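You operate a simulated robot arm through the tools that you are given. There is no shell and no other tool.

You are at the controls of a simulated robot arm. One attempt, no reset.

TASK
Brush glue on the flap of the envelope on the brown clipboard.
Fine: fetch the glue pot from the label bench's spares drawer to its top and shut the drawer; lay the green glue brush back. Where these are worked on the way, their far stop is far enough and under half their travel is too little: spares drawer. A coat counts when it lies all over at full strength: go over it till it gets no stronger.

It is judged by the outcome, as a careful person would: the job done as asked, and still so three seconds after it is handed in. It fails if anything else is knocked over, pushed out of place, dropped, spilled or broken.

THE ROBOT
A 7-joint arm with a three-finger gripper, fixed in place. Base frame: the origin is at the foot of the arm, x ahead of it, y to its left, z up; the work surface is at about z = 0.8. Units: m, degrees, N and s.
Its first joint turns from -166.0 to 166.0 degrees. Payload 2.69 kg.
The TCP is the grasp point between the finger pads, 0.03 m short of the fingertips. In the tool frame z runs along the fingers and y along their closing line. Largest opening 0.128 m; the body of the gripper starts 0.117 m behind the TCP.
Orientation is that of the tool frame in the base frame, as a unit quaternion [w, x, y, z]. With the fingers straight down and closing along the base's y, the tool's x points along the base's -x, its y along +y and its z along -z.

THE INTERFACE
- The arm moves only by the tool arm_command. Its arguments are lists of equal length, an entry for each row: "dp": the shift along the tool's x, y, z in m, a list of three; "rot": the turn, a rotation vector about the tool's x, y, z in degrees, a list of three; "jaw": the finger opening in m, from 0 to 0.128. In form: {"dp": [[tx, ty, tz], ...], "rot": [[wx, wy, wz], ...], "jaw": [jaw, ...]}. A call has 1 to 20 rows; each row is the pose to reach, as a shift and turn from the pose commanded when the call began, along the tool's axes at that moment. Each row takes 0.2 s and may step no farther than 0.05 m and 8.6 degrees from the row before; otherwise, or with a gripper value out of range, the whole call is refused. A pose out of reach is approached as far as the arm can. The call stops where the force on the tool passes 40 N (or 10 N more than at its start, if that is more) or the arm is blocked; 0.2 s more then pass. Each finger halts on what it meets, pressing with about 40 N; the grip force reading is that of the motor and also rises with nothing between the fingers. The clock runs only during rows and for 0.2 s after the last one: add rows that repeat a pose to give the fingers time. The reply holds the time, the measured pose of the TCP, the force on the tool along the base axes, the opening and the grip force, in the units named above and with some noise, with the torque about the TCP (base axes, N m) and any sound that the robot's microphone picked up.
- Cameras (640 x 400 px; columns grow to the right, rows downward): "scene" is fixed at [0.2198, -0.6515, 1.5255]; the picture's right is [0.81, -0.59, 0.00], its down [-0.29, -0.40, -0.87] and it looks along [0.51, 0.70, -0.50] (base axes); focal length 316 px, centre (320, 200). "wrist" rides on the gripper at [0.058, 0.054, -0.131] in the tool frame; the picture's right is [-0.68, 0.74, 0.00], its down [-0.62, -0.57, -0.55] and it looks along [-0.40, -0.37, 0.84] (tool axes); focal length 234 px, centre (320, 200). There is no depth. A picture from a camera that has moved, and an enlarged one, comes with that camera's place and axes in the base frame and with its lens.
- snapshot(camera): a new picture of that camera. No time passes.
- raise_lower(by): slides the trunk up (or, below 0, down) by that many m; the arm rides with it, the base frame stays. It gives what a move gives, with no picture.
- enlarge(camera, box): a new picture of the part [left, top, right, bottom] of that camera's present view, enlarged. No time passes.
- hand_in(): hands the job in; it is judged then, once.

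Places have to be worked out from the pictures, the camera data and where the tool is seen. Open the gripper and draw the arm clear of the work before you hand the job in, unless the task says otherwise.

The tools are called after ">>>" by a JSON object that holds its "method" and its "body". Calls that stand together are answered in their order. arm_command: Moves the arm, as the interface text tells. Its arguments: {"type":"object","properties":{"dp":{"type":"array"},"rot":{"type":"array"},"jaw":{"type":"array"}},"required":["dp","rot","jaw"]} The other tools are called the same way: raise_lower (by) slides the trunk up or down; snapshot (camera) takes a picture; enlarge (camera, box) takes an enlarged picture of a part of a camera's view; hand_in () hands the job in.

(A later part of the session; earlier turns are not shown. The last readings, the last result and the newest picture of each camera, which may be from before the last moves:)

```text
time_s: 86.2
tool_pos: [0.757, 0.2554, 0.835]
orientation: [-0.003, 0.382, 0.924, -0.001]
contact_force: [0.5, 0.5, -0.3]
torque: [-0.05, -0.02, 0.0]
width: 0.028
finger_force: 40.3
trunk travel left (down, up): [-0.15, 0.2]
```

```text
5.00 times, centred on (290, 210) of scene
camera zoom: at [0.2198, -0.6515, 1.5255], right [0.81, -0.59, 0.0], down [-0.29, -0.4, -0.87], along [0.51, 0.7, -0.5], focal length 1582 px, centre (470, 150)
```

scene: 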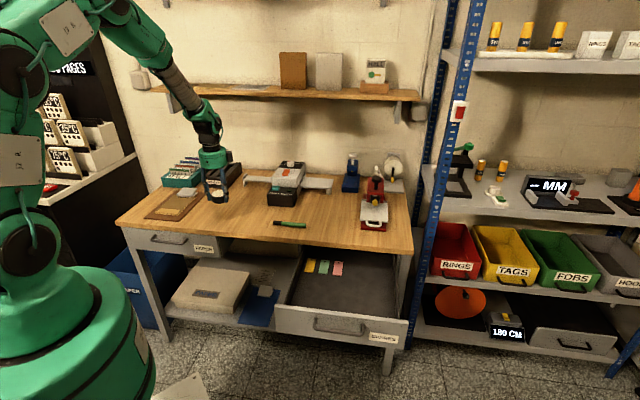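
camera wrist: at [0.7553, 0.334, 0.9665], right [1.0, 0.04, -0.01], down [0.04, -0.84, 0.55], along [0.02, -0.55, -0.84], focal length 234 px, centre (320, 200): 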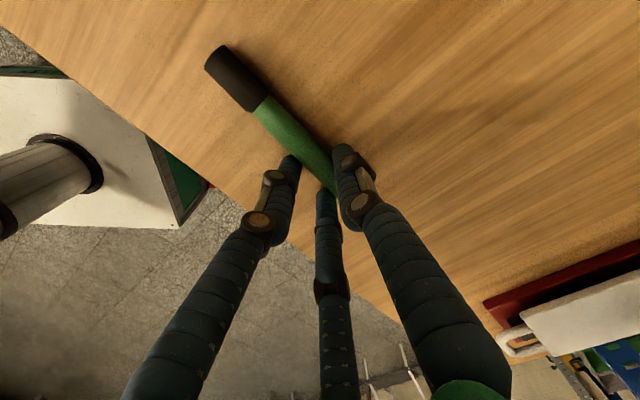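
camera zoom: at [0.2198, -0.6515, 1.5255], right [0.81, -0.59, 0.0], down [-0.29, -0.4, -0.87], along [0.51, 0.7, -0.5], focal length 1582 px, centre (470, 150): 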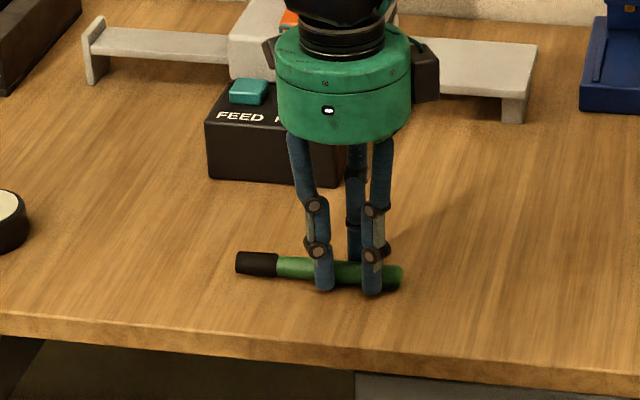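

The brush is gripped (28 mm reading, 40 N). I'll lift it and carry it high toward the clipboard to view the flap closely.

>>> {"method": "arm_command", "body": {"dp": [[0, 0, -0.01], [0, 0, -0.03], [0, 0, -0.06], [0, 0, -0.09], [0, 0, -0.12], [0, 0, -0.15], [0, 0, -0.165], [0, 0, -0.165]], "rot": [[0, 0, 0], [0, 0, 0], [0, 0, 0], [0, 0, 0], [0, 0, 0], [0, 0, 0], [0, 0, 0], [0, 0, 0]], "jaw": [0.01, 0.01, 0.01, 0.01, 0.01, 0.01, 0.01, 0.01]}}

>>> {"method": "arm_command", "body": {"dp": [[0.02, 0.003, 0], [0.05, 0.007, 0], [0.085, 0.012, 0], [0.12, 0.016, 0], [0.155, 0.021, 0], [0.19, 0.026, 0], [0.225, 0.031, 0], [0.26, 0.035, 0], [0.295, 0.04, 0], [0.33, 0.045, 0], [0.365, 0.05, 0], [0.4, 0.054, 0], [0.435, 0.058, 0], [0.47, 0.063, 0], [0.505, 0.068, 0], [0.54, 0.072, 0], [0.575, 0.077, 0], [0.605, 0.081, 0], [0.625, 0.084, 0], [0.635, 0.085, 0]], "rot": [[0, 0, 0], [0, 0, 0], [0, 0, 0], [0, 0, 0], [0, 0, 0], [0, 0, 0], [0, 0, 0], [0, 0, 0], [0, 0, 0], [0, 0, 0], [0, 0, 0], [0, 0, 0], [0, 0, 0], [0, 0, 0], [0, 0, 0], [0, 0, 0], [0, 0, 0], [0, 0, 0], [0, 0, 0], [0, 0, 0]], "jaw": [0.01, 0.01, 0.01, 0.01, 0.01, 0.01, 0.01, 0.01, 0.01, 0.01, 0.01, 0.01, 0.01, 0.01, 0.01, 0.01, 0.01, 0.01, 0.01, 0.01]}}

>>> {"method": "snapshot", "body": {"camera": "wrist"}}

>>> {"method": "snapshot", "body": {"camera": "scene"}}

```text
time_s: 88.0
tool_pos: [0.7589, 0.255, 0.9995]
orientation: [-0.003, 0.382, 0.924, -0.001]
contact_force: [0.2, -0.3, -0.7]
torque: [0.04, -0.01, 0.02]
width: 0.0277
finger_force: 39.9
trunk travel left (down, up): [-0.15, 0.2]
```

```text
time_s: 92.2
tool_pos: [0.3685, 0.7646, 1.0037]
orientation: [-0.003, 0.381, 0.924, -0.001]
contact_force: [0.5, 0.4, -0.1]
torque: [0.0, 0.03, 0.01]
width: 0.0277
finger_force: 40.6
trunk travel left (down, up): [-0.15, 0.2]
```

```text
taken
camera wrist: at [0.3663, 0.8425, 1.1349], right [1.0, 0.04, -0.01], down [0.04, -0.84, 0.55], along [0.02, -0.55, -0.84], focal length 234 px, centre (320, 200)
```

wrist: 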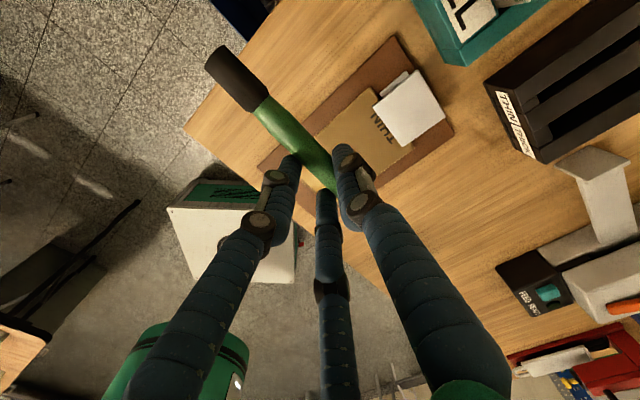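

```text
taken
```

scene: 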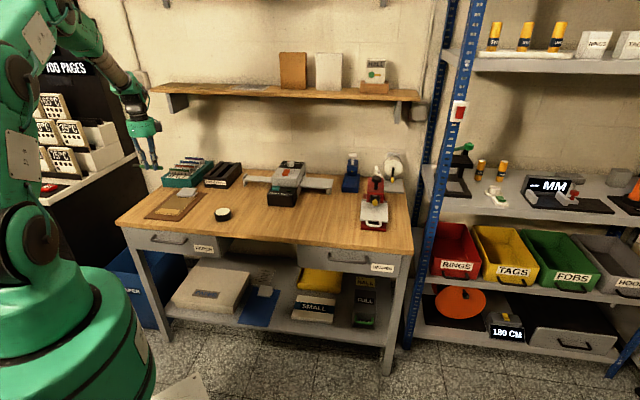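

The brush hides the flap in this view, so I'll shift toward the base by 12 cm to uncover it.

>>> {"method": "arm_command", "body": {"dp": [[0, -0.03, 0], [0, -0.06, 0], [0, -0.09, 0], [0, -0.12, 0], [0, -0.12, 0]], "rot": [[0, 0, 0], [0, 0, 0], [0, 0, 0], [0, 0, 0], [0, 0, 0]], "jaw": [0.01, 0.01, 0.01, 0.01, 0.01]}}

>>> {"method": "snapshot", "body": {"camera": "wrist"}}

>>> {"method": "enlarge", "body": {"camera": "scene", "box": [135, 175, 215, 235]}}

>>> {"method": "enlarge", "body": {"camera": "scene", "box": [205, 195, 241, 231]}}

```text
time_s: 93.4
tool_pos: [0.2854, 0.6767, 1.0031]
orientation: [-0.002, 0.382, 0.924, 0.0]
contact_force: [-0.3, 0.5, 0.2]
torque: [0.02, -0.04, 0.02]
width: 0.0275
finger_force: 40.6
trunk travel left (down, up): [-0.15, 0.2]
```

```text
taken
camera wrist: at [0.2821, 0.756, 1.1354], right [1.0, 0.04, 0.0], down [0.04, -0.84, 0.55], along [0.02, -0.55, -0.84], focal length 234 px, centre (320, 200)
```

wrist: 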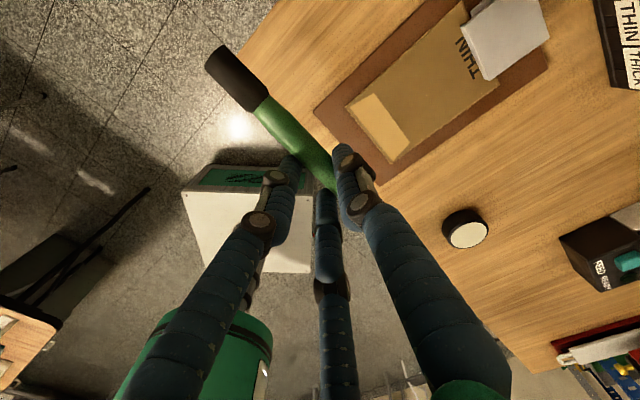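

```text
6.67 times, centred on (175, 205) of scene
camera zoom: at [0.2198, -0.6515, 1.5255], right [0.81, -0.59, 0.0], down [-0.29, -0.4, -0.87], along [0.51, 0.7, -0.5], focal length 2109 px, centre (1287, 167)
```

zoom: 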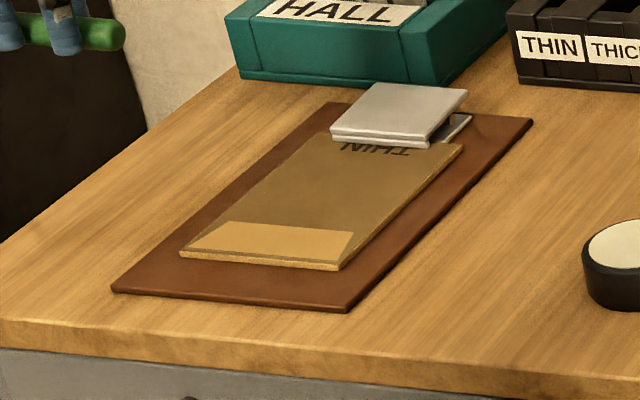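

```text
11.11 times, centred on (223, 213) of scene
camera zoom: at [0.2198, -0.6515, 1.5255], right [0.81, -0.59, 0.0], down [-0.29, -0.4, -0.87], along [0.51, 0.7, -0.5], focal length 3515 px, centre (1398, 56)
```

zoom: 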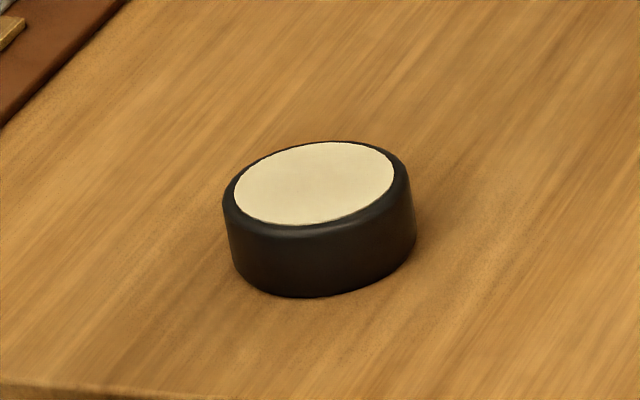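

The flap, the lighter strip at the near end of the envelope, is visible now. I'll enlarge it in the wrist view for accurate corners.

>>> {"method": "enlarge", "body": {"camera": "wrist", "box": [320, 60, 440, 180]}}

>>> {"method": "enlarge", "body": {"camera": "wrist", "box": [420, 180, 520, 270]}}

```text
3.33 times, centred on (380, 120) of wrist
camera zoom: at [0.2821, 0.756, 1.1354], right [1.0, 0.04, 0.0], down [0.04, -0.84, 0.55], along [0.02, -0.55, -0.84], focal length 781 px, centre (120, 467)
```

zoom: 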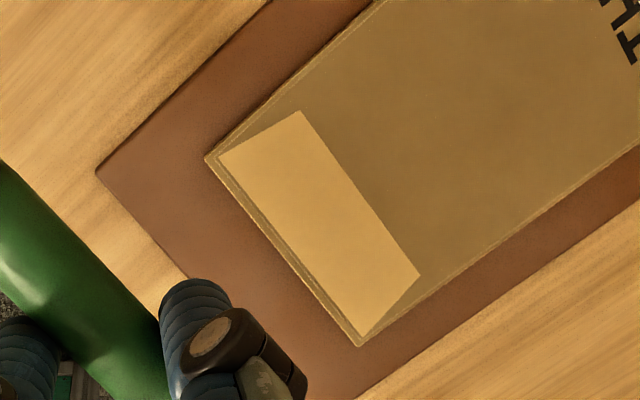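

```text
4.44 times, centred on (470, 225) of wrist
camera zoom: at [0.2821, 0.756, 1.1354], right [1.0, 0.04, 0.0], down [0.04, -0.84, 0.55], along [0.02, -0.55, -0.84], focal length 1041 px, centre (-347, 89)
```

zoom: 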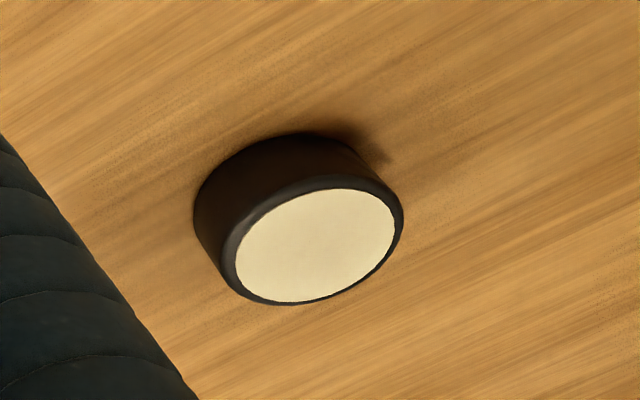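

From this view the flap is a trapezoid: its front edge is at n≈0.717 (s -0.260 to -0.156) and its back edge at n≈0.752 (s -0.252 to -0.164). The pot rim is at z≈0.83 around (0.548, 0.497). I'll move above the pot while tilting 50° so the bristles point down, and check that this is reachable.

>>> {"method": "arm_command", "body": {"dp": [[-0.025, 0.004, 0], [-0.055, 0.008, 0.002], [-0.085, 0.012, 0.005], [-0.115, 0.016, 0.008], [-0.145, 0.021, 0.011], [-0.175, 0.026, 0.014], [-0.205, 0.031, 0.018], [-0.235, 0.036, 0.022], [-0.265, 0.041, 0.026], [-0.295, 0.045, 0.03], [-0.325, 0.049, 0.034], [-0.345, 0.0527, 0.037], [-0.352, 0.0527, 0.037]], "rot": [[0, -4, 0], [0, -8, 0], [0, -12, 0], [0, -16, 0], [0, -20, 0], [0, -24, 0], [0, -28, 0], [0, -32, 0], [0, -36, 0], [0, -40, 0], [0, -44, 0], [0, -48, 0], [0, -50, 0]], "jaw": [0.01, 0.01, 0.01, 0.01, 0.01, 0.01, 0.01, 0.01, 0.01, 0.01, 0.01, 0.01, 0.01]}}

>>> {"method": "snapshot", "body": {"camera": "wrist"}}

>>> {"method": "enlarge", "body": {"camera": "scene", "box": [140, 130, 300, 250]}}

```text
time_s: 96.2
tool_pos: [0.5708, 0.4681, 0.965]
orientation: [0.388, 0.347, 0.838, -0.162]
contact_force: [0.5, -1.2, -0.8]
torque: [0.0, 0.01, 0.01]
width: 0.0274
finger_force: 40.4
trunk travel left (down, up): [-0.15, 0.2]
```

```text
taken
camera wrist: at [0.5111, 0.6022, 1.0048], right [0.83, 0.21, 0.51], down [-0.41, -0.38, 0.83], along [0.37, -0.9, -0.23], focal length 234 px, centre (320, 200)
```

wrist: 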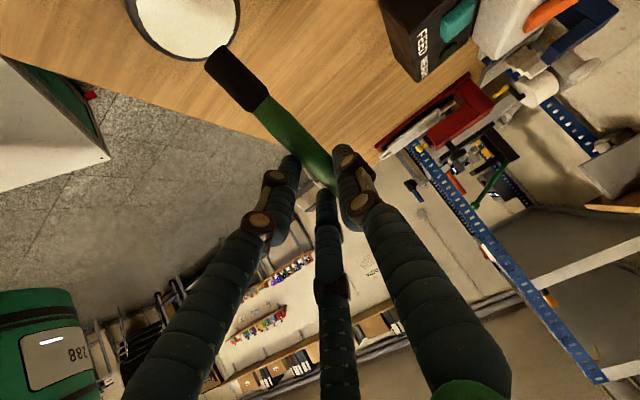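

```text
3.33 times, centred on (220, 190) of scene
camera zoom: at [0.2198, -0.6515, 1.5255], right [0.81, -0.59, 0.0], down [-0.29, -0.4, -0.87], along [0.51, 0.7, -0.5], focal length 1054 px, centre (653, 233)
```

zoom: 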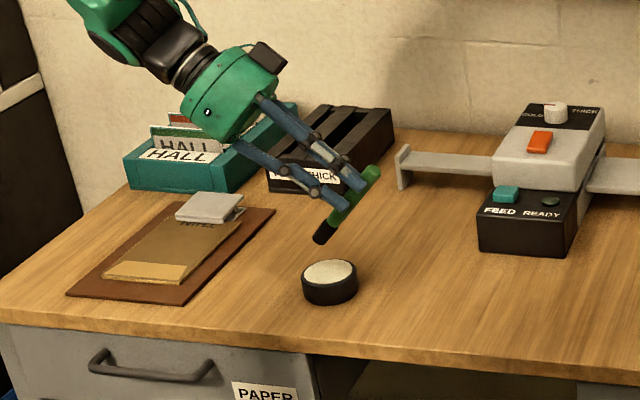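

The 50° tilt is reachable and the bristle end hangs over the pot, about 4–5 cm above the glue. I'll lower straight down slowly toward the glue surface.

>>> {"method": "arm_command", "body": {"dp": [[0.0077, 0, 0.0064], [0.0153, 0, 0.0129], [0.0214, 0, 0.018], [0.026, 0, 0.0219], [0.0291, 0, 0.0244], [0.0306, 0, 0.0257], [0.0306, 0, 0.0257]], "rot": [[0, 0, 0], [0, 0, 0], [0, 0, 0], [0, 0, 0], [0, 0, 0], [0, 0, 0], [0, 0, 0]], "jaw": [0.01, 0.01, 0.01, 0.01, 0.01, 0.01, 0.01]}}

>>> {"method": "enlarge", "body": {"camera": "scene", "box": [195, 175, 255, 225]}}

>>> {"method": "snapshot", "body": {"camera": "wrist"}}

```text
time_s: 97.8
tool_pos: [0.5701, 0.4682, 0.9247]
orientation: [0.389, 0.346, 0.838, -0.161]
contact_force: [-0.2, 0.4, 11.0]
torque: [0.31, 0.26, -0.02]
width: 0.0279
finger_force: 40.0
trunk travel left (down, up): [-0.15, 0.2]
```

```text
8.00 times, centred on (225, 200) of scene
camera zoom: at [0.2198, -0.6515, 1.5255], right [0.81, -0.59, 0.0], down [-0.29, -0.4, -0.87], along [0.51, 0.7, -0.5], focal length 2531 px, centre (1080, 200)
```

zoom: 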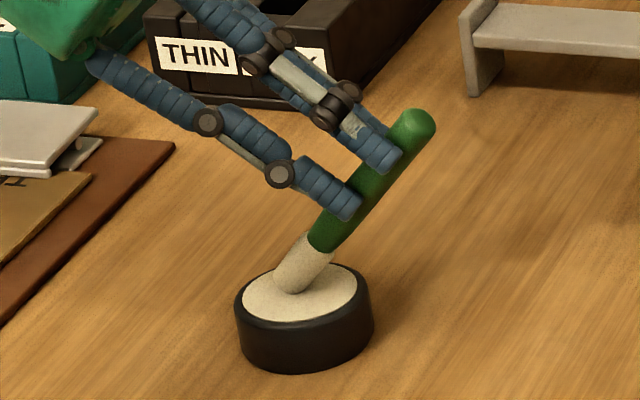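

```text
taken
camera wrist: at [0.5109, 0.603, 0.9648], right [0.83, 0.21, 0.52], down [-0.41, -0.38, 0.83], along [0.37, -0.9, -0.23], focal length 234 px, centre (320, 200)
```

wrist: 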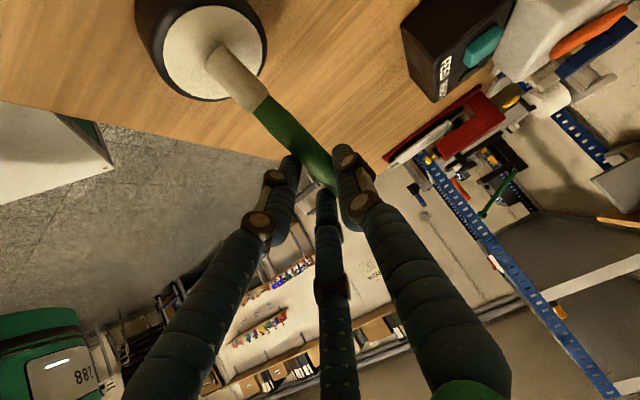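

The bristles turned cream, so the brush is loaded (11 N on the glue surface). I'll raise it and carry it over to the flap's left end, hovering above.

>>> {"method": "arm_command", "body": {"dp": [[-0.0153, 0, -0.0129], [-0.0306, 0, -0.0257], [-0.0383, 0, -0.0322], [-0.02, -0.0005, -0.0544], [-0.001, -0.001, -0.077], [0.018, -0.0015, -0.0995], [0.037, -0.002, -0.122], [0.056, -0.0025, -0.1445], [0.075, -0.003, -0.167], [0.094, -0.0035, -0.19], [0.113, -0.004, -0.2125], [0.132, -0.0045, -0.235], [0.148, -0.005, -0.254], [0.148, -0.005, -0.254]], "rot": [[0, 0, 0], [0, 0, 0], [0, 0, 0], [0, 0, 0], [0, 0, 0], [0, 0, 0], [0, 0, 0], [0, 0, 0], [0, 0, 0], [0, 0, 0], [0, 0, 0], [0, 0, 0], [0, 0, 0], [0, 0, 0]], "jaw": [0.01, 0.01, 0.01, 0.01, 0.01, 0.01, 0.01, 0.01, 0.01, 0.01, 0.01, 0.01, 0.01, 0.01]}}

>>> {"method": "enlarge", "body": {"camera": "scene", "box": [110, 130, 250, 240]}}

>>> {"method": "snapshot", "body": {"camera": "wrist"}}

```text
time_s: 100.8
tool_pos: [0.3623, 0.6715, 0.9743]
orientation: [0.389, 0.345, 0.838, -0.162]
contact_force: [-0.7, 0.3, -0.4]
torque: [-0.01, -0.02, -0.01]
width: 0.028
finger_force: 39.6
trunk travel left (down, up): [-0.15, 0.2]
```

```text
3.64 times, centred on (180, 185) of scene
camera zoom: at [0.2198, -0.6515, 1.5255], right [0.81, -0.59, 0.0], down [-0.29, -0.4, -0.87], along [0.51, 0.7, -0.5], focal length 1150 px, centre (829, 254)
```

zoom: 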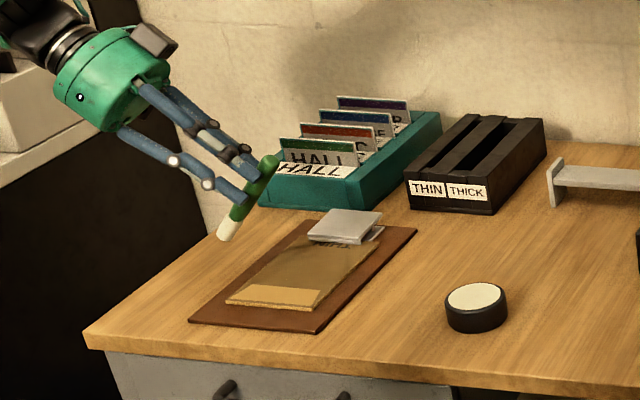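

```text
taken
camera wrist: at [0.3032, 0.8053, 1.0148], right [0.83, 0.21, 0.51], down [-0.41, -0.38, 0.83], along [0.37, -0.9, -0.23], focal length 234 px, centre (320, 200)
```

wrist: 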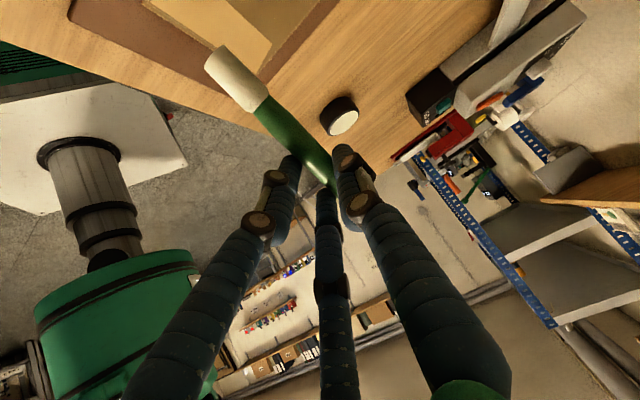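

The bristle end is above the flap's left part. I'll lower to just above the flap first.

>>> {"method": "arm_command", "body": {"dp": [[0.0123, 0, 0.0103], [0.0245, 0, 0.0206], [0.0345, 0, 0.0289], [0.0421, 0, 0.0354], [0.0467, 0, 0.0392], [0.0467, 0, 0.0392]], "rot": [[0, 0, 0], [0, 0, 0], [0, 0, 0], [0, 0, 0], [0, 0, 0], [0, 0, 0]], "jaw": [0.01, 0.01, 0.01, 0.01, 0.01, 0.01]}}

>>> {"method": "enlarge", "body": {"camera": "scene", "box": [140, 170, 220, 230]}}

>>> {"method": "snapshot", "body": {"camera": "wrist"}}

```text
time_s: 102.2
tool_pos: [0.3625, 0.6703, 0.914]
orientation: [0.389, 0.346, 0.838, -0.162]
contact_force: [0.9, 0.2, -0.4]
torque: [0.01, 0.02, 0.03]
width: 0.0276
finger_force: 40.0
trunk travel left (down, up): [-0.15, 0.2]
```

```text
6.67 times, centred on (180, 200) of scene
camera zoom: at [0.2198, -0.6515, 1.5255], right [0.81, -0.59, 0.0], down [-0.29, -0.4, -0.87], along [0.51, 0.7, -0.5], focal length 2109 px, centre (1253, 200)
```

zoom: 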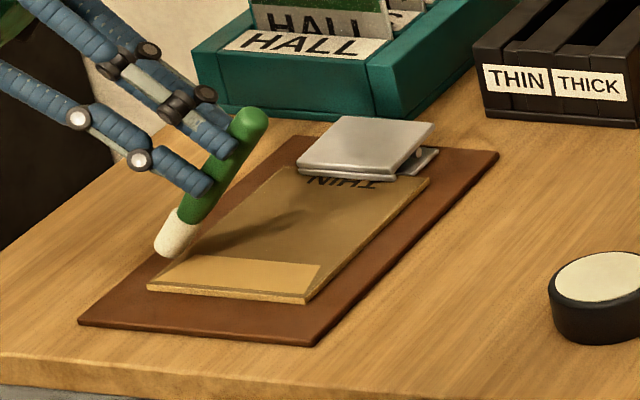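

```text
taken
camera wrist: at [0.3026, 0.8045, 0.9546], right [0.83, 0.21, 0.51], down [-0.41, -0.38, 0.83], along [0.37, -0.9, -0.23], focal length 234 px, centre (320, 200)
```

wrist: 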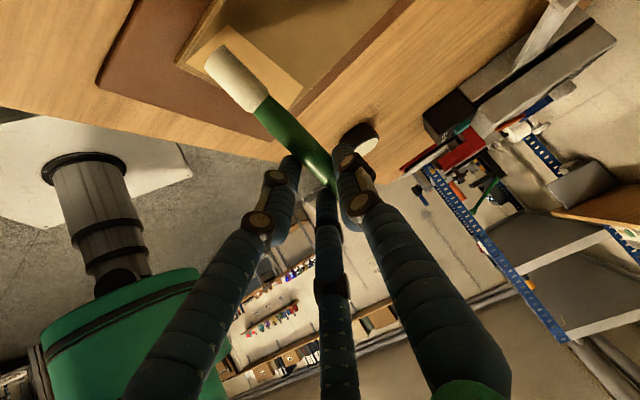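

The tip hovers over the flap's left end. I'll lower in small steps until there's light contact.

>>> {"method": "arm_command", "body": {"dp": [[0.0023, 0, 0.0019], [0.0046, 0, 0.0039], [0.0061, 0, 0.0051], [0.0077, 0, 0.0064], [0.0084, 0, 0.0071], [0.0092, 0, 0.0077]], "rot": [[0, 0, 0], [0, 0, 0], [0, 0, 0], [0, 0, 0], [0, 0, 0], [0, 0, 0]], "jaw": [0.01, 0.01, 0.01, 0.01, 0.01, 0.01]}}

>>> {"method": "enlarge", "body": {"camera": "scene", "box": [140, 170, 220, 230]}}

```text
time_s: 103.6
tool_pos: [0.3619, 0.6696, 0.9043]
orientation: [0.388, 0.347, 0.839, -0.161]
contact_force: [1.7, -2.7, 23.0]
torque: [0.5, 0.34, -0.01]
width: 0.0276
finger_force: 40.2
trunk travel left (down, up): [-0.15, 0.2]
```

```text
6.67 times, centred on (180, 200) of scene
camera zoom: at [0.2198, -0.6515, 1.5255], right [0.81, -0.59, 0.0], down [-0.29, -0.4, -0.87], along [0.51, 0.7, -0.5], focal length 2109 px, centre (1253, 200)
```

zoom: 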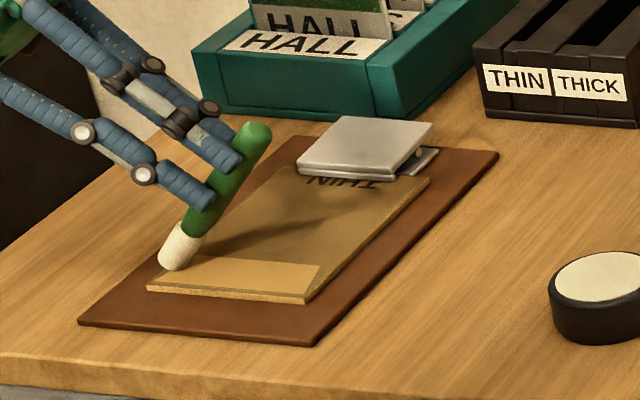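

There's contact with 23 N, which is more than needed. I'll ease up 1 mm and draw the brush toward +e across the flap, handle leading.

>>> {"method": "arm_command", "body": {"dp": [[-0.0008, 0, -0.0006], [-0.0066, 0, 0.0063], [-0.0124, 0, 0.0132], [-0.0182, 0, 0.0201], [-0.024, 0, 0.027], [-0.0298, 0, 0.0338], [-0.0355, 0, 0.0407], [-0.0413, 0, 0.0476], [-0.0471, 0, 0.0545], [-0.0529, 0, 0.0614], [-0.0587, 0, 0.0683], [-0.0645, 0, 0.0752]], "rot": [[0, 0, 0], [0, 0, 0], [0, 0, 0], [0, 0, 0], [0, 0, 0], [0, 0, 0], [0, 0, 0], [0, 0, 0], [0, 0, 0], [0, 0, 0], [0, 0, 0], [0, 0, 0]], "jaw": [0.01, 0.01, 0.01, 0.01, 0.01, 0.01, 0.01, 0.01, 0.01, 0.01, 0.01, 0.01]}}

>>> {"method": "enlarge", "body": {"camera": "scene", "box": [140, 170, 220, 230]}}

>>> {"method": "snapshot", "body": {"camera": "wrist"}}

```text
time_s: 106.2
tool_pos: [0.4308, 0.5984, 0.904]
orientation: [0.389, 0.345, 0.839, -0.162]
contact_force: [-0.7, -0.9, 2.9]
torque: [0.08, 0.04, -0.02]
width: 0.0275
finger_force: 40.0
trunk travel left (down, up): [-0.15, 0.2]
```

```text
6.67 times, centred on (180, 200) of scene
camera zoom: at [0.2198, -0.6515, 1.5255], right [0.81, -0.59, 0.0], down [-0.29, -0.4, -0.87], along [0.51, 0.7, -0.5], focal length 2109 px, centre (1253, 200)
```

zoom: 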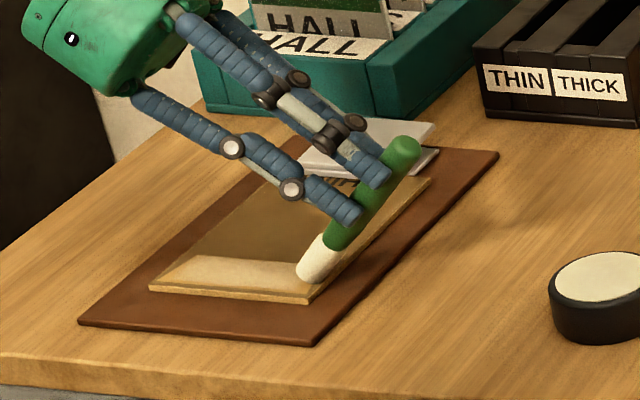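

```text
taken
camera wrist: at [0.3718, 0.7335, 0.9435], right [0.83, 0.21, 0.51], down [-0.41, -0.38, 0.83], along [0.37, -0.9, -0.23], focal length 234 px, centre (320, 200)
```

wrist: 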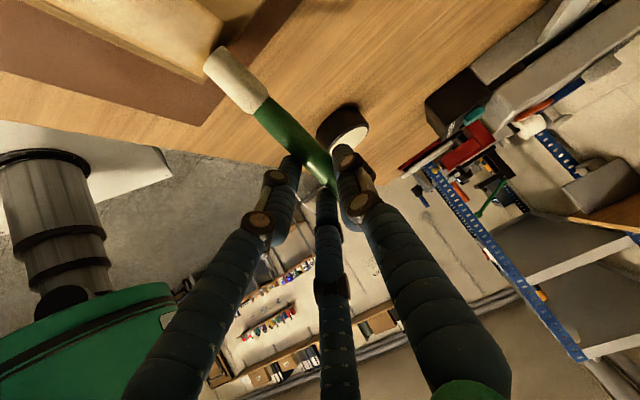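

A pale coat stripe was laid and nothing moved. I'll lift, return to the left end, shift 1 cm toward the back of the flap and make a second stroke.

>>> {"method": "arm_command", "body": {"dp": [[-0.0077, 0, -0.0064], [0.011, 0.01, -0.0364], [0.0335, 0.01, -0.0632], [0.0515, 0.01, -0.08], [0.0599, 0.01, -0.0777], [0.063, 0.01, -0.0751], [0.0592, 0.01, -0.0705], [0.0534, 0.01, -0.0636], [0.0476, 0.01, -0.0567], [0.0418, 0.01, -0.0498], [0.036, 0.01, -0.0429], [0.0302, 0.01, -0.036], [0.0244, 0.01, -0.0291], [0.0186, 0.01, -0.0222], [0.0129, 0.01, -0.0153], [0.0077, 0.01, -0.0092]], "rot": [[0, 0, 0], [0, 0, 0], [0, 0, 0], [0, 0, 0], [0, 0, 0], [0, 0, 0], [0, 0, 0], [0, 0, 0], [0, 0, 0], [0, 0, 0], [0, 0, 0], [0, 0, 0], [0, 0, 0], [0, 0, 0], [0, 0, 0], [0, 0, 0]], "jaw": [0.01, 0.01, 0.01, 0.01, 0.01, 0.01, 0.01, 0.01, 0.01, 0.01, 0.01, 0.01, 0.01, 0.01, 0.01, 0.01]}}

>>> {"method": "enlarge", "body": {"camera": "scene", "box": [140, 170, 220, 230]}}

```text
time_s: 109.6
tool_pos: [0.4294, 0.6143, 0.9036]
orientation: [0.389, 0.346, 0.839, -0.162]
contact_force: [-0.7, 1.0, 0.2]
torque: [-0.02, -0.01, 0.02]
width: 0.0276
finger_force: 39.6
trunk travel left (down, up): [-0.15, 0.2]
```

```text
6.67 times, centred on (180, 200) of scene
camera zoom: at [0.2198, -0.6515, 1.5255], right [0.81, -0.59, 0.0], down [-0.29, -0.4, -0.87], along [0.51, 0.7, -0.5], focal length 2109 px, centre (1253, 200)
```

zoom: 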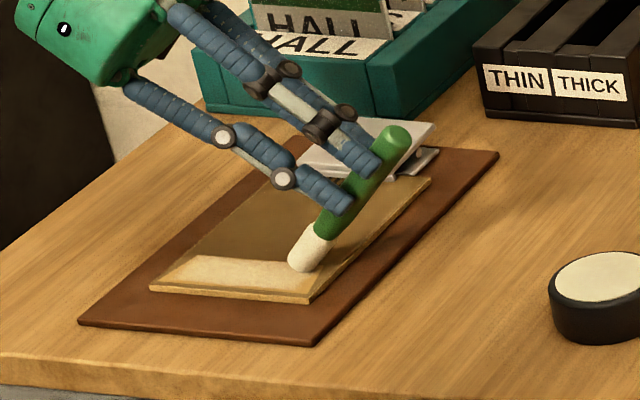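

The back stroke is done but ended with almost no pressure. Next comes a front stroke at n≈0.728, with 0.8 mm more pressure.

>>> {"method": "arm_command", "body": {"dp": [[-0.0077, 0, -0.0064], [0.0101, -0.0165, -0.0307], [0.0326, -0.0165, -0.0575], [0.0537, -0.0165, -0.0763], [0.0604, -0.0165, -0.0707], [0.0546, -0.0165, -0.0638], [0.0488, -0.0165, -0.057], [0.043, -0.0165, -0.0501], [0.0373, -0.0165, -0.0432], [0.0315, -0.0165, -0.0363], [0.0257, -0.0165, -0.0294], [0.0199, -0.0165, -0.0225], [0.0141, -0.0165, -0.0156], [0.0083, -0.0165, -0.0087], [0.0025, -0.0165, -0.0018], [-0.0026, -0.0165, 0.0043], [-0.0052, -0.0165, 0.0074]], "rot": [[0, 0, 0], [0, 0, 0], [0, 0, 0], [0, 0, 0], [0, 0, 0], [0, 0, 0], [0, 0, 0], [0, 0, 0], [0, 0, 0], [0, 0, 0], [0, 0, 0], [0, 0, 0], [0, 0, 0], [0, 0, 0], [0, 0, 0], [0, 0, 0], [0, 0, 0]], "jaw": [0.01, 0.01, 0.01, 0.01, 0.01, 0.01, 0.01, 0.01, 0.01, 0.01, 0.01, 0.01, 0.01, 0.01, 0.01, 0.01, 0.01]}}

>>> {"method": "enlarge", "body": {"camera": "scene", "box": [140, 170, 220, 230]}}

```text
time_s: 113.2
tool_pos: [0.4257, 0.5977, 0.9031]
orientation: [0.388, 0.346, 0.839, -0.162]
contact_force: [-0.4, 1.1, 5.4]
torque: [0.17, 0.13, -0.03]
width: 0.0278
finger_force: 39.6
trunk travel left (down, up): [-0.15, 0.2]
```

```text
6.67 times, centred on (180, 200) of scene
camera zoom: at [0.2198, -0.6515, 1.5255], right [0.81, -0.59, 0.0], down [-0.29, -0.4, -0.87], along [0.51, 0.7, -0.5], focal length 2109 px, centre (1253, 200)
```

zoom: 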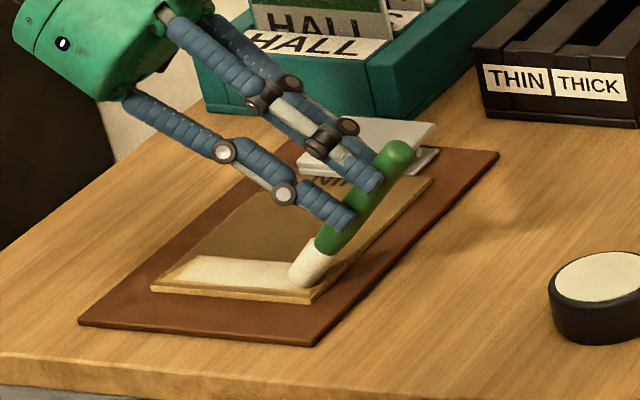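

The coat is building up, but the envelope may have crept a few millimetres with the strokes. I'll lift the brush and look closely.

>>> {"method": "arm_command", "body": {"dp": [[-0.0115, 0, -0.0096], [-0.0306, 0, -0.0257], [-0.046, 0, -0.0386]], "rot": [[0, 0, 0], [0, 0, 0], [0, 0, 0]], "jaw": [0.01, 0.01, 0.01]}}

>>> {"method": "enlarge", "body": {"camera": "scene", "box": [135, 175, 215, 235]}}

>>> {"method": "enlarge", "body": {"camera": "scene", "box": [150, 195, 190, 225]}}

```text
time_s: 114.0
tool_pos: [0.4261, 0.5977, 0.9619]
orientation: [0.388, 0.346, 0.838, -0.163]
contact_force: [0.2, -0.9, 0.7]
torque: [-0.01, -0.04, 0.03]
width: 0.0279
finger_force: 40.0
trunk travel left (down, up): [-0.15, 0.2]
```

```text
6.67 times, centred on (175, 205) of scene
camera zoom: at [0.2198, -0.6515, 1.5255], right [0.81, -0.59, 0.0], down [-0.29, -0.4, -0.87], along [0.51, 0.7, -0.5], focal length 2109 px, centre (1287, 167)
```

zoom: 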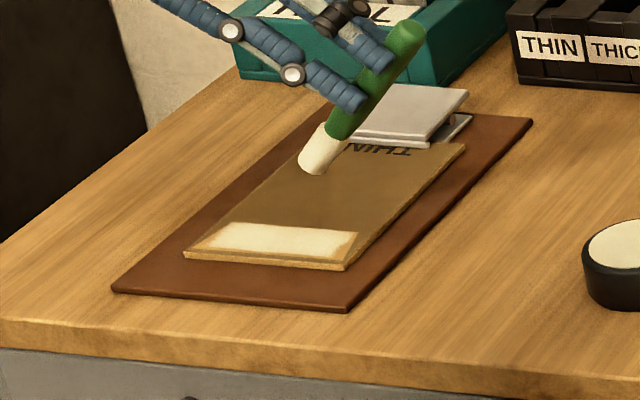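

```text
13.33 times, centred on (170, 210) of scene
camera zoom: at [0.2198, -0.6515, 1.5255], right [0.81, -0.59, 0.0], down [-0.29, -0.4, -0.87], along [0.51, 0.7, -0.5], focal length 4218 px, centre (2320, 67)
```

zoom: 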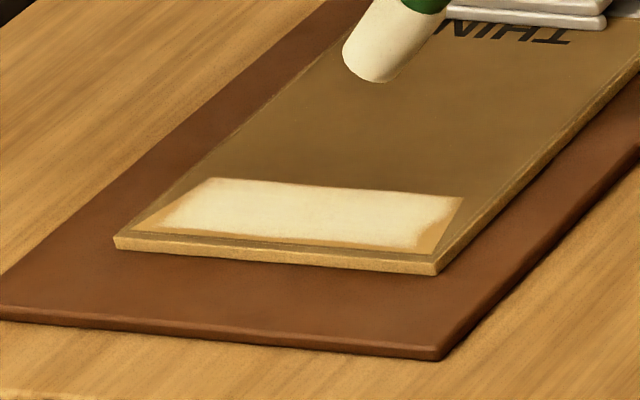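

The centre is well coated, while the outer rim of the flap is still bare. The envelope's front has shifted only about 3 mm toward +e. I'll brush the front edge now in the opposite direction, toward -e, with light pressure so the shift isn't compounded.

>>> {"method": "arm_command", "body": {"dp": [[0.0157, -0.0089, 0.028], [0.031, -0.0089, 0.0409], [0.0371, -0.0089, 0.046], [0.0387, -0.0089, 0.0473], [0.0387, -0.0089, 0.0473], [0.0445, -0.0089, 0.0401], [0.0503, -0.0089, 0.0331], [0.0562, -0.0089, 0.0261], [0.062, -0.0089, 0.0189], [0.0679, -0.0089, 0.0119], [0.0737, -0.0089, 0.0048], [0.0795, -0.0089, -0.0023], [0.0853, -0.0089, -0.0094], [0.0912, -0.0089, -0.0164], [0.097, -0.0089, -0.0235], [0.1028, -0.0089, -0.0306], [0.1087, -0.0089, -0.0377], [0.1087, -0.0089, -0.0377]], "rot": [[0, 0, 0], [0, 0, 0], [0, 0, 0], [0, 0, 0], [0, 0, 0], [0, 0, 0], [0, 0, 0], [0, 0, 0], [0, 0, 0], [0, 0, 0], [0, 0, 0], [0, 0, 0], [0, 0, 0], [0, 0, 0], [0, 0, 0], [0, 0, 0], [0, 0, 0], [0, 0, 0]], "jaw": [0.01, 0.01, 0.01, 0.01, 0.01, 0.01, 0.01, 0.01, 0.01, 0.01, 0.01, 0.01, 0.01, 0.01, 0.01, 0.01, 0.01, 0.01]}}

>>> {"method": "enlarge", "body": {"camera": "scene", "box": [135, 175, 215, 235]}}

```text
time_s: 117.8
tool_pos: [0.3468, 0.6605, 0.9028]
orientation: [0.387, 0.347, 0.839, -0.163]
contact_force: [0.9, 0.1, -0.7]
torque: [-0.04, 0.01, -0.01]
width: 0.0277
finger_force: 39.9
trunk travel left (down, up): [-0.15, 0.2]
```

```text
6.67 times, centred on (175, 205) of scene
camera zoom: at [0.2198, -0.6515, 1.5255], right [0.81, -0.59, 0.0], down [-0.29, -0.4, -0.87], along [0.51, 0.7, -0.5], focal length 2109 px, centre (1287, 167)
```

zoom: 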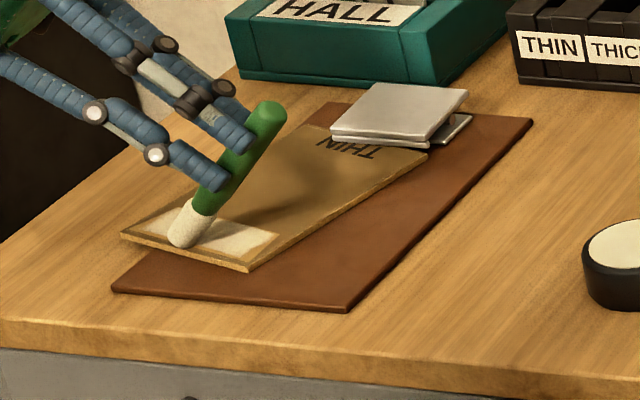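

The -e stroke jammed and dragged the envelope, which swung about 13° to the left around its clip. I'll lift off immediately and assess before correcting it.

>>> {"method": "arm_command", "body": {"dp": [[-0.0115, 0, -0.0096], [-0.0306, 0, -0.0257], [-0.0536, 0, -0.045], [-0.0766, 0, -0.0643], [-0.0766, 0, -0.0643]], "rot": [[0, 0, 0], [0, 0, 0], [0, 0, 0], [0, 0, 0], [0, 0, 0]], "jaw": [0.01, 0.01, 0.01, 0.01, 0.01]}}

>>> {"method": "enlarge", "body": {"camera": "scene", "box": [135, 175, 215, 235]}}

>>> {"method": "snapshot", "body": {"camera": "wrist"}}

```text
time_s: 119.0
tool_pos: [0.3497, 0.6611, 1.0054]
orientation: [0.389, 0.347, 0.838, -0.163]
contact_force: [0.1, -0.7, -0.7]
torque: [0.04, 0.04, 0.02]
width: 0.0277
finger_force: 40.0
trunk travel left (down, up): [-0.15, 0.2]
```

```text
6.67 times, centred on (175, 205) of scene
camera zoom: at [0.2198, -0.6515, 1.5255], right [0.81, -0.59, 0.0], down [-0.29, -0.4, -0.87], along [0.51, 0.7, -0.5], focal length 2109 px, centre (1287, 167)
```

zoom: 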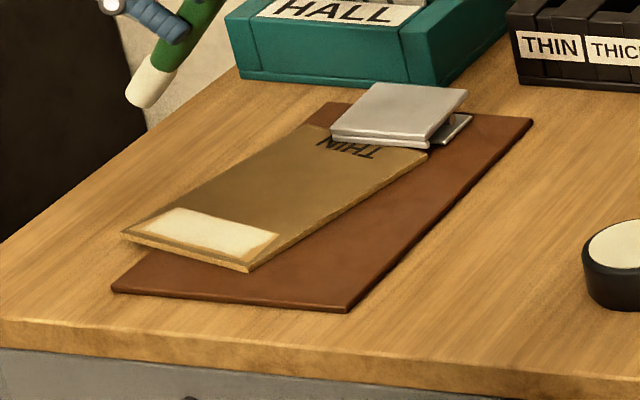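

```text
taken
camera wrist: at [0.2899, 0.7959, 1.0449], right [0.83, 0.21, 0.51], down [-0.41, -0.38, 0.83], along [0.37, -0.9, -0.23], focal length 234 px, centre (320, 200)
```

wrist: 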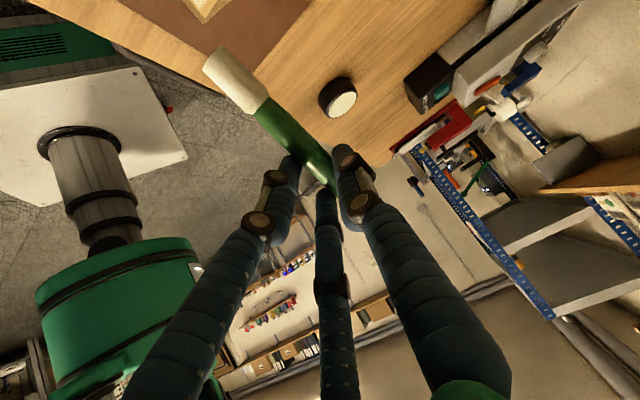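

The envelope needs to swing back about 5–6 cm at its front. Dragging toward +e is the stable direction for this leaning brush, so I'll set the bristles on the bare left part of the flap, press a bit harder and pull +e to bring it back. First I'll hover and touch down.

>>> {"method": "arm_command", "body": {"dp": [[0.0205, 0.012, -0.0089], [0.0442, 0.0235, -0.006], [0.0672, 0.0235, 0.0133], [0.0825, 0.0235, 0.0262], [0.0886, 0.0235, 0.0313], [0.0933, 0.0235, 0.0352], [0.0964, 0.0235, 0.0378], [0.0987, 0.0235, 0.0397], [0.0987, 0.0235, 0.0397]], "rot": [[0, 0, 0], [0, 0, 0], [0, 0, 0], [0, 0, 0], [0, 0, 0], [0, 0, 0], [0, 0, 0], [0, 0, 0], [0, 0, 0]], "jaw": [0.01, 0.01, 0.01, 0.01, 0.01, 0.01, 0.01, 0.01, 0.01]}}

>>> {"method": "enlarge", "body": {"camera": "scene", "box": [135, 175, 215, 235]}}

```text
time_s: 121.0
tool_pos: [0.3422, 0.7007, 0.9036]
orientation: [0.389, 0.346, 0.838, -0.162]
contact_force: [-0.9, 0.9, 0.8]
torque: [0.07, 0.08, 0.01]
width: 0.0277
finger_force: 39.9
trunk travel left (down, up): [-0.15, 0.2]
```

```text
6.67 times, centred on (175, 205) of scene
camera zoom: at [0.2198, -0.6515, 1.5255], right [0.81, -0.59, 0.0], down [-0.29, -0.4, -0.87], along [0.51, 0.7, -0.5], focal length 2109 px, centre (1287, 167)
```

zoom: 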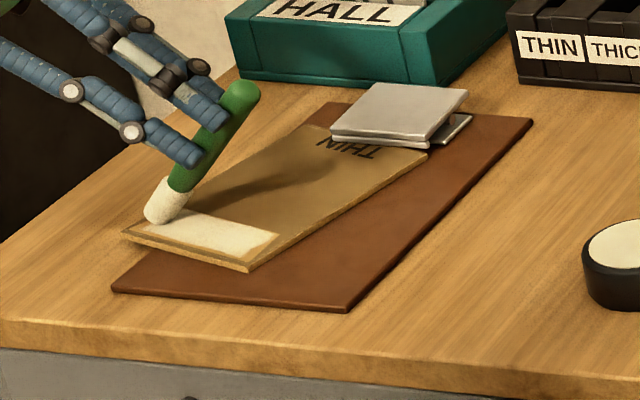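

Touching lightly at the left end of the flap. I'll press 2 mm further and drag 2.5 cm toward +e as a test, then look.

>>> {"method": "arm_command", "body": {"dp": [[0.0008, 0, 0.0006], [0.0015, 0, 0.0013], [-0.0017, -0.0012, 0.0051], [-0.0049, -0.0024, 0.009], [-0.0081, -0.0036, 0.0128], [-0.0114, -0.0048, 0.0166], [-0.0146, -0.006, 0.0205]], "rot": [[0, 0, 0], [0, 0, 0], [0, 0, 0], [0, 0, 0], [0, 0, 0], [0, 0, 0], [0, 0, 0]], "jaw": [0.01, 0.01, 0.01, 0.01, 0.01, 0.01, 0.01]}}

>>> {"method": "enlarge", "body": {"camera": "scene", "box": [135, 175, 215, 235]}}

```text
time_s: 122.6
tool_pos: [0.3551, 0.6773, 0.9003]
orientation: [0.388, 0.347, 0.838, -0.163]
contact_force: [-0.3, 2.6, 18.0]
torque: [0.83, 0.53, -0.06]
width: 0.0275
finger_force: 40.3
trunk travel left (down, up): [-0.15, 0.2]
```

```text
6.67 times, centred on (175, 205) of scene
camera zoom: at [0.2198, -0.6515, 1.5255], right [0.81, -0.59, 0.0], down [-0.29, -0.4, -0.87], along [0.51, 0.7, -0.5], focal length 2109 px, centre (1287, 167)
```

zoom: 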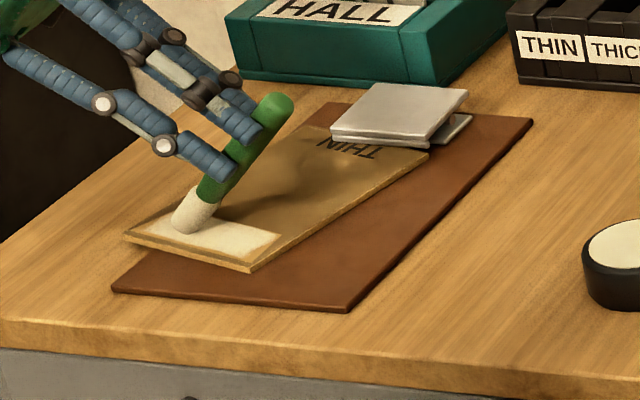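

The brush just slid over at 18 N, with no drag in this direction. I'll lift and try a steeper brush (about 78° down): it will push the envelope's side edge cleanly and stroke without jamming.

>>> {"method": "arm_command", "body": {"dp": [[-0.0115, 0, -0.0096], [-0.0306, 0, -0.0257], [-0.0536, 0, -0.045], [-0.0766, 0, -0.0643], [-0.0766, 0, -0.0643], [-0.0766, 0, -0.0643], [-0.0766, 0, -0.0643], [-0.0766, 0, -0.0643], [-0.0766, 0, -0.0643], [-0.0766, 0, -0.0643]], "rot": [[0, 0, 0], [0, 0, 0], [0, 0, 0], [0, 0, 0], [0, -6, 0], [0, -12, 0], [0, -18, 0], [0, -24, 0], [0, -28, 0], [0, -28, 0]], "jaw": [0.01, 0.01, 0.01, 0.01, 0.01, 0.01, 0.01, 0.01, 0.01, 0.01]}}

>>> {"method": "enlarge", "body": {"camera": "scene", "box": [100, 130, 230, 235]}}

>>> {"method": "snapshot", "body": {"camera": "wrist"}}

```text
time_s: 124.8
tool_pos: [0.3562, 0.6783, 0.9988]
orientation: [0.579, 0.296, 0.72, -0.24]
contact_force: [-1.4, 0.5, -0.4]
torque: [-0.06, -0.02, 0.0]
width: 0.0275
finger_force: 40.4
trunk travel left (down, up): [-0.15, 0.2]
```

```text
3.81 times, centred on (165, 182) of scene
camera zoom: at [0.2198, -0.6515, 1.5255], right [0.81, -0.59, 0.0], down [-0.29, -0.4, -0.87], along [0.51, 0.7, -0.5], focal length 1205 px, centre (910, 267)
```

zoom: 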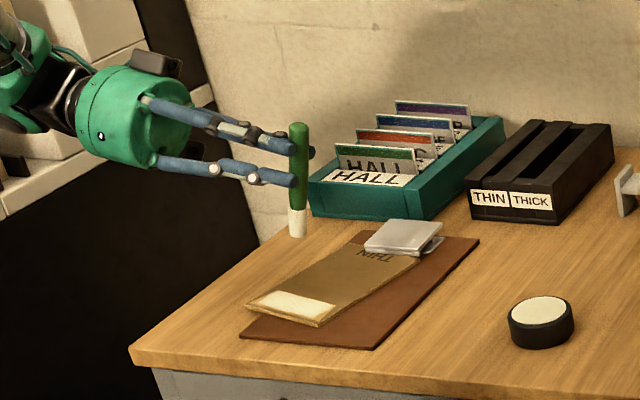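

```text
taken
camera wrist: at [0.2946, 0.8156, 0.9707], right [0.62, 0.42, 0.66], down [-0.69, -0.11, 0.72], along [0.38, -0.9, 0.22], focal length 234 px, centre (320, 200)
```

wrist: 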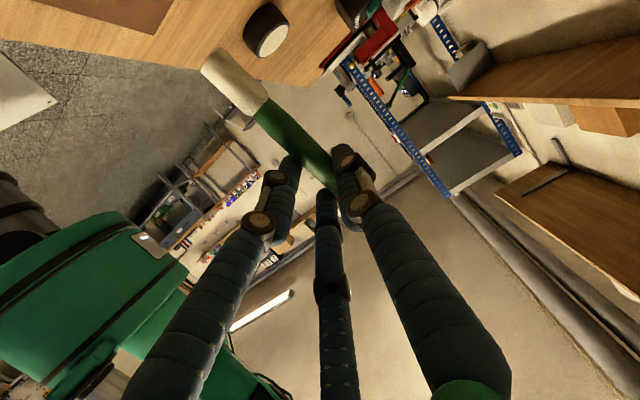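

The near-vertical brush pose is reachable. I'll touch lightly on the coated part of the flap to calibrate the bristle height in this pose.

>>> {"method": "arm_command", "body": {"dp": [[0.0326, 0.001, -0.0094], [0.0654, 0.002, -0.0188], [0.0849, 0.002, -0.0147], [0.0898, 0.002, -0.0136], [0.0918, 0.002, -0.0132], [0.0937, 0.002, -0.0128], [0.0937, 0.002, -0.0128]], "rot": [[0, 0, 0], [0, 0, 0], [0, 0, 0], [0, 0, 0], [0, 0, 0], [0, 0, 0], [0, 0, 0]], "jaw": [0.01, 0.01, 0.01, 0.01, 0.01, 0.01, 0.01]}}

>>> {"method": "enlarge", "body": {"camera": "scene", "box": [135, 175, 215, 235]}}

```text
time_s: 126.4
tool_pos: [0.3449, 0.7024, 0.9177]
orientation: [0.577, 0.304, 0.718, -0.243]
contact_force: [0.3, -0.7, -0.9]
torque: [0.01, 0.03, -0.02]
width: 0.0276
finger_force: 40.1
trunk travel left (down, up): [-0.15, 0.2]
```

```text
6.67 times, centred on (175, 205) of scene
camera zoom: at [0.2198, -0.6515, 1.5255], right [0.81, -0.59, 0.0], down [-0.29, -0.4, -0.87], along [0.51, 0.7, -0.5], focal length 2109 px, centre (1287, 167)
```

zoom: 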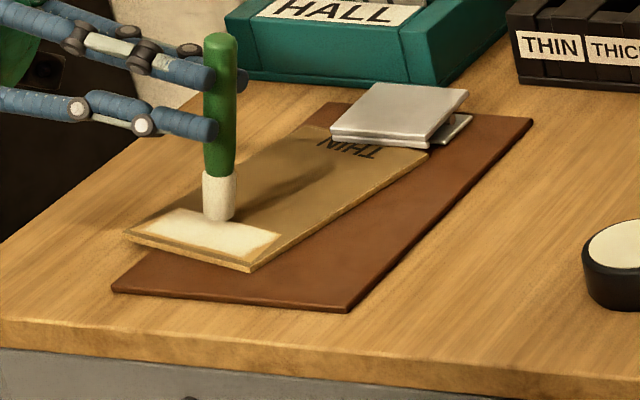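

The measured pose is about 8 mm short of the commanded one. I'll hold for a moment to see if it settles.

>>> {"method": "arm_command", "body": {"dp": [[0, 0, 0], [0, 0, 0]], "rot": [[0, 0, 0], [0, 0, 0]], "jaw": [0.01, 0.01]}}

```text
time_s: 127.0
tool_pos: [0.3431, 0.6994, 0.9159]
orientation: [0.578, 0.303, 0.718, -0.243]
contact_force: [0.7, -0.3, -0.5]
torque: [0.0, 0.02, -0.02]
width: 0.0275
finger_force: 40.1
trunk travel left (down, up): [-0.15, 0.2]
```

It is converging slowly, so I'll hold a bit longer.

>>> {"method": "arm_command", "body": {"dp": [[0, 0, 0], [0, 0, 0], [0, 0, 0], [0, 0, 0], [0, 0, 0]], "rot": [[0, 0, 0], [0, 0, 0], [0, 0, 0], [0, 0, 0], [0, 0, 0]], "jaw": [0.01, 0.01, 0.01, 0.01, 0.01]}}

```text
time_s: 128.2
tool_pos: [0.3434, 0.7002, 0.9133]
orientation: [0.577, 0.303, 0.718, -0.244]
contact_force: [0.1, -0.6, 0.7]
torque: [0.03, -0.01, -0.02]
width: 0.0278
finger_force: 40.0
trunk travel left (down, up): [-0.15, 0.2]
```

It's near a wrist limit here, so I'll back off the tilt by 10° (to about 68°), which should be better conditioned, raising 1 cm meanwhile.

>>> {"method": "arm_command", "body": {"dp": [[-0.0049, 0, -0.001], [-0.0098, 0, -0.0021], [-0.0098, 0, -0.0021], [-0.0098, 0, -0.0021]], "rot": [[0, 5, 0], [0, 10, 0], [0, 10, 0], [0, 10, 0]], "jaw": [0.01, 0.01, 0.01, 0.01]}}

>>> {"method": "arm_command", "body": {"dp": [[0, 0, 0], [0, 0, 0]], "rot": [[0, 0, 0], [0, 0, 0]], "jaw": [0.01, 0.01]}}

```text
time_s: 129.2
tool_pos: [0.336, 0.7041, 0.9215]
orientation: [0.514, 0.318, 0.767, -0.215]
contact_force: [-0.6, -0.1, -0.3]
torque: [0.01, 0.03, 0.02]
width: 0.0278
finger_force: 40.2
trunk travel left (down, up): [-0.15, 0.2]
```

```text
time_s: 129.8
tool_pos: [0.3346, 0.7022, 0.9224]
orientation: [0.514, 0.318, 0.768, -0.214]
contact_force: [0.6, -0.1, 0.0]
torque: [0.03, 0.02, 0.0]
width: 0.0276
finger_force: 40.1
trunk travel left (down, up): [-0.15, 0.2]
```

That's well conditioned now (about 68°). I'll lower slowly onto the coated flap to find the contact height.

>>> {"method": "arm_command", "body": {"dp": [[0.0046, 0, 0.0019], [0.0074, 0, 0.003], [0.0092, 0, 0.0038], [0.0102, 0, 0.0042], [0.0102, 0, 0.0042]], "rot": [[0, 0, 0], [0, 0, 0], [0, 0, 0], [0, 0, 0], [0, 0, 0]], "jaw": [0.01, 0.01, 0.01, 0.01, 0.01]}}

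>>> {"method": "enlarge", "body": {"camera": "scene", "box": [135, 175, 215, 235]}}

```text
time_s: 131.0
tool_pos: [0.3351, 0.7015, 0.9112]
orientation: [0.515, 0.316, 0.767, -0.214]
contact_force: [1.6, 0.0, -0.3]
torque: [-0.03, 0.0, -0.02]
width: 0.0277
finger_force: 40.1
trunk travel left (down, up): [-0.15, 0.2]
```

```text
6.67 times, centred on (175, 205) of scene
camera zoom: at [0.2198, -0.6515, 1.5255], right [0.81, -0.59, 0.0], down [-0.29, -0.4, -0.87], along [0.51, 0.7, -0.5], focal length 2109 px, centre (1287, 167)
```

zoom: 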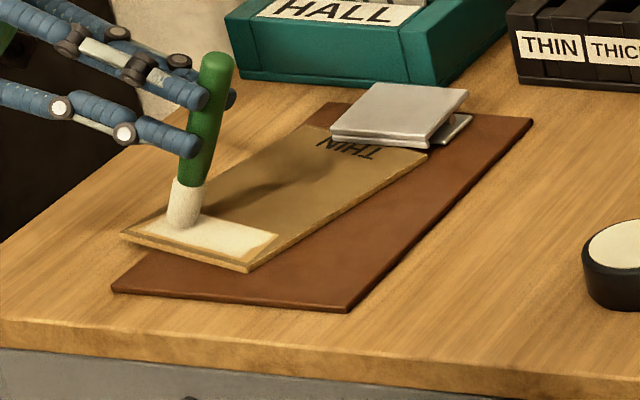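

Nearly touching. I'll lower in half-millimetre steps to find first contact.

>>> {"method": "arm_command", "body": {"dp": [[0.0005, 0, 0.0002], [0.0009, 0, 0.0004], [0.0014, 0, 0.0006], [0.0018, 0, 0.0008]], "rot": [[0, 0, 0], [0, 0, 0], [0, 0, 0], [0, 0, 0]], "jaw": [0.01, 0.01, 0.01, 0.01]}}

```text
time_s: 132.0
tool_pos: [0.3365, 0.7016, 0.9097]
orientation: [0.514, 0.317, 0.768, -0.214]
contact_force: [0.0, -0.2, -0.5]
torque: [0.01, -0.01, 0.0]
width: 0.0277
finger_force: 40.1
trunk travel left (down, up): [-0.15, 0.2]
```

>>> {"method": "arm_command", "body": {"dp": [[0.0005, 0, 0.0002], [0.0009, 0, 0.0004], [0.0014, 0, 0.0006], [0.0018, 0, 0.0008]], "rot": [[0, 0, 0], [0, 0, 0], [0, 0, 0], [0, 0, 0]], "jaw": [0.01, 0.01, 0.01, 0.01]}}

```text
time_s: 133.0
tool_pos: [0.3341, 0.7018, 0.9078]
orientation: [0.514, 0.317, 0.768, -0.214]
contact_force: [0.5, -0.3, 0.0]
torque: [0.05, 0.02, 0.01]
width: 0.0277
finger_force: 40.3
trunk travel left (down, up): [-0.15, 0.2]
```

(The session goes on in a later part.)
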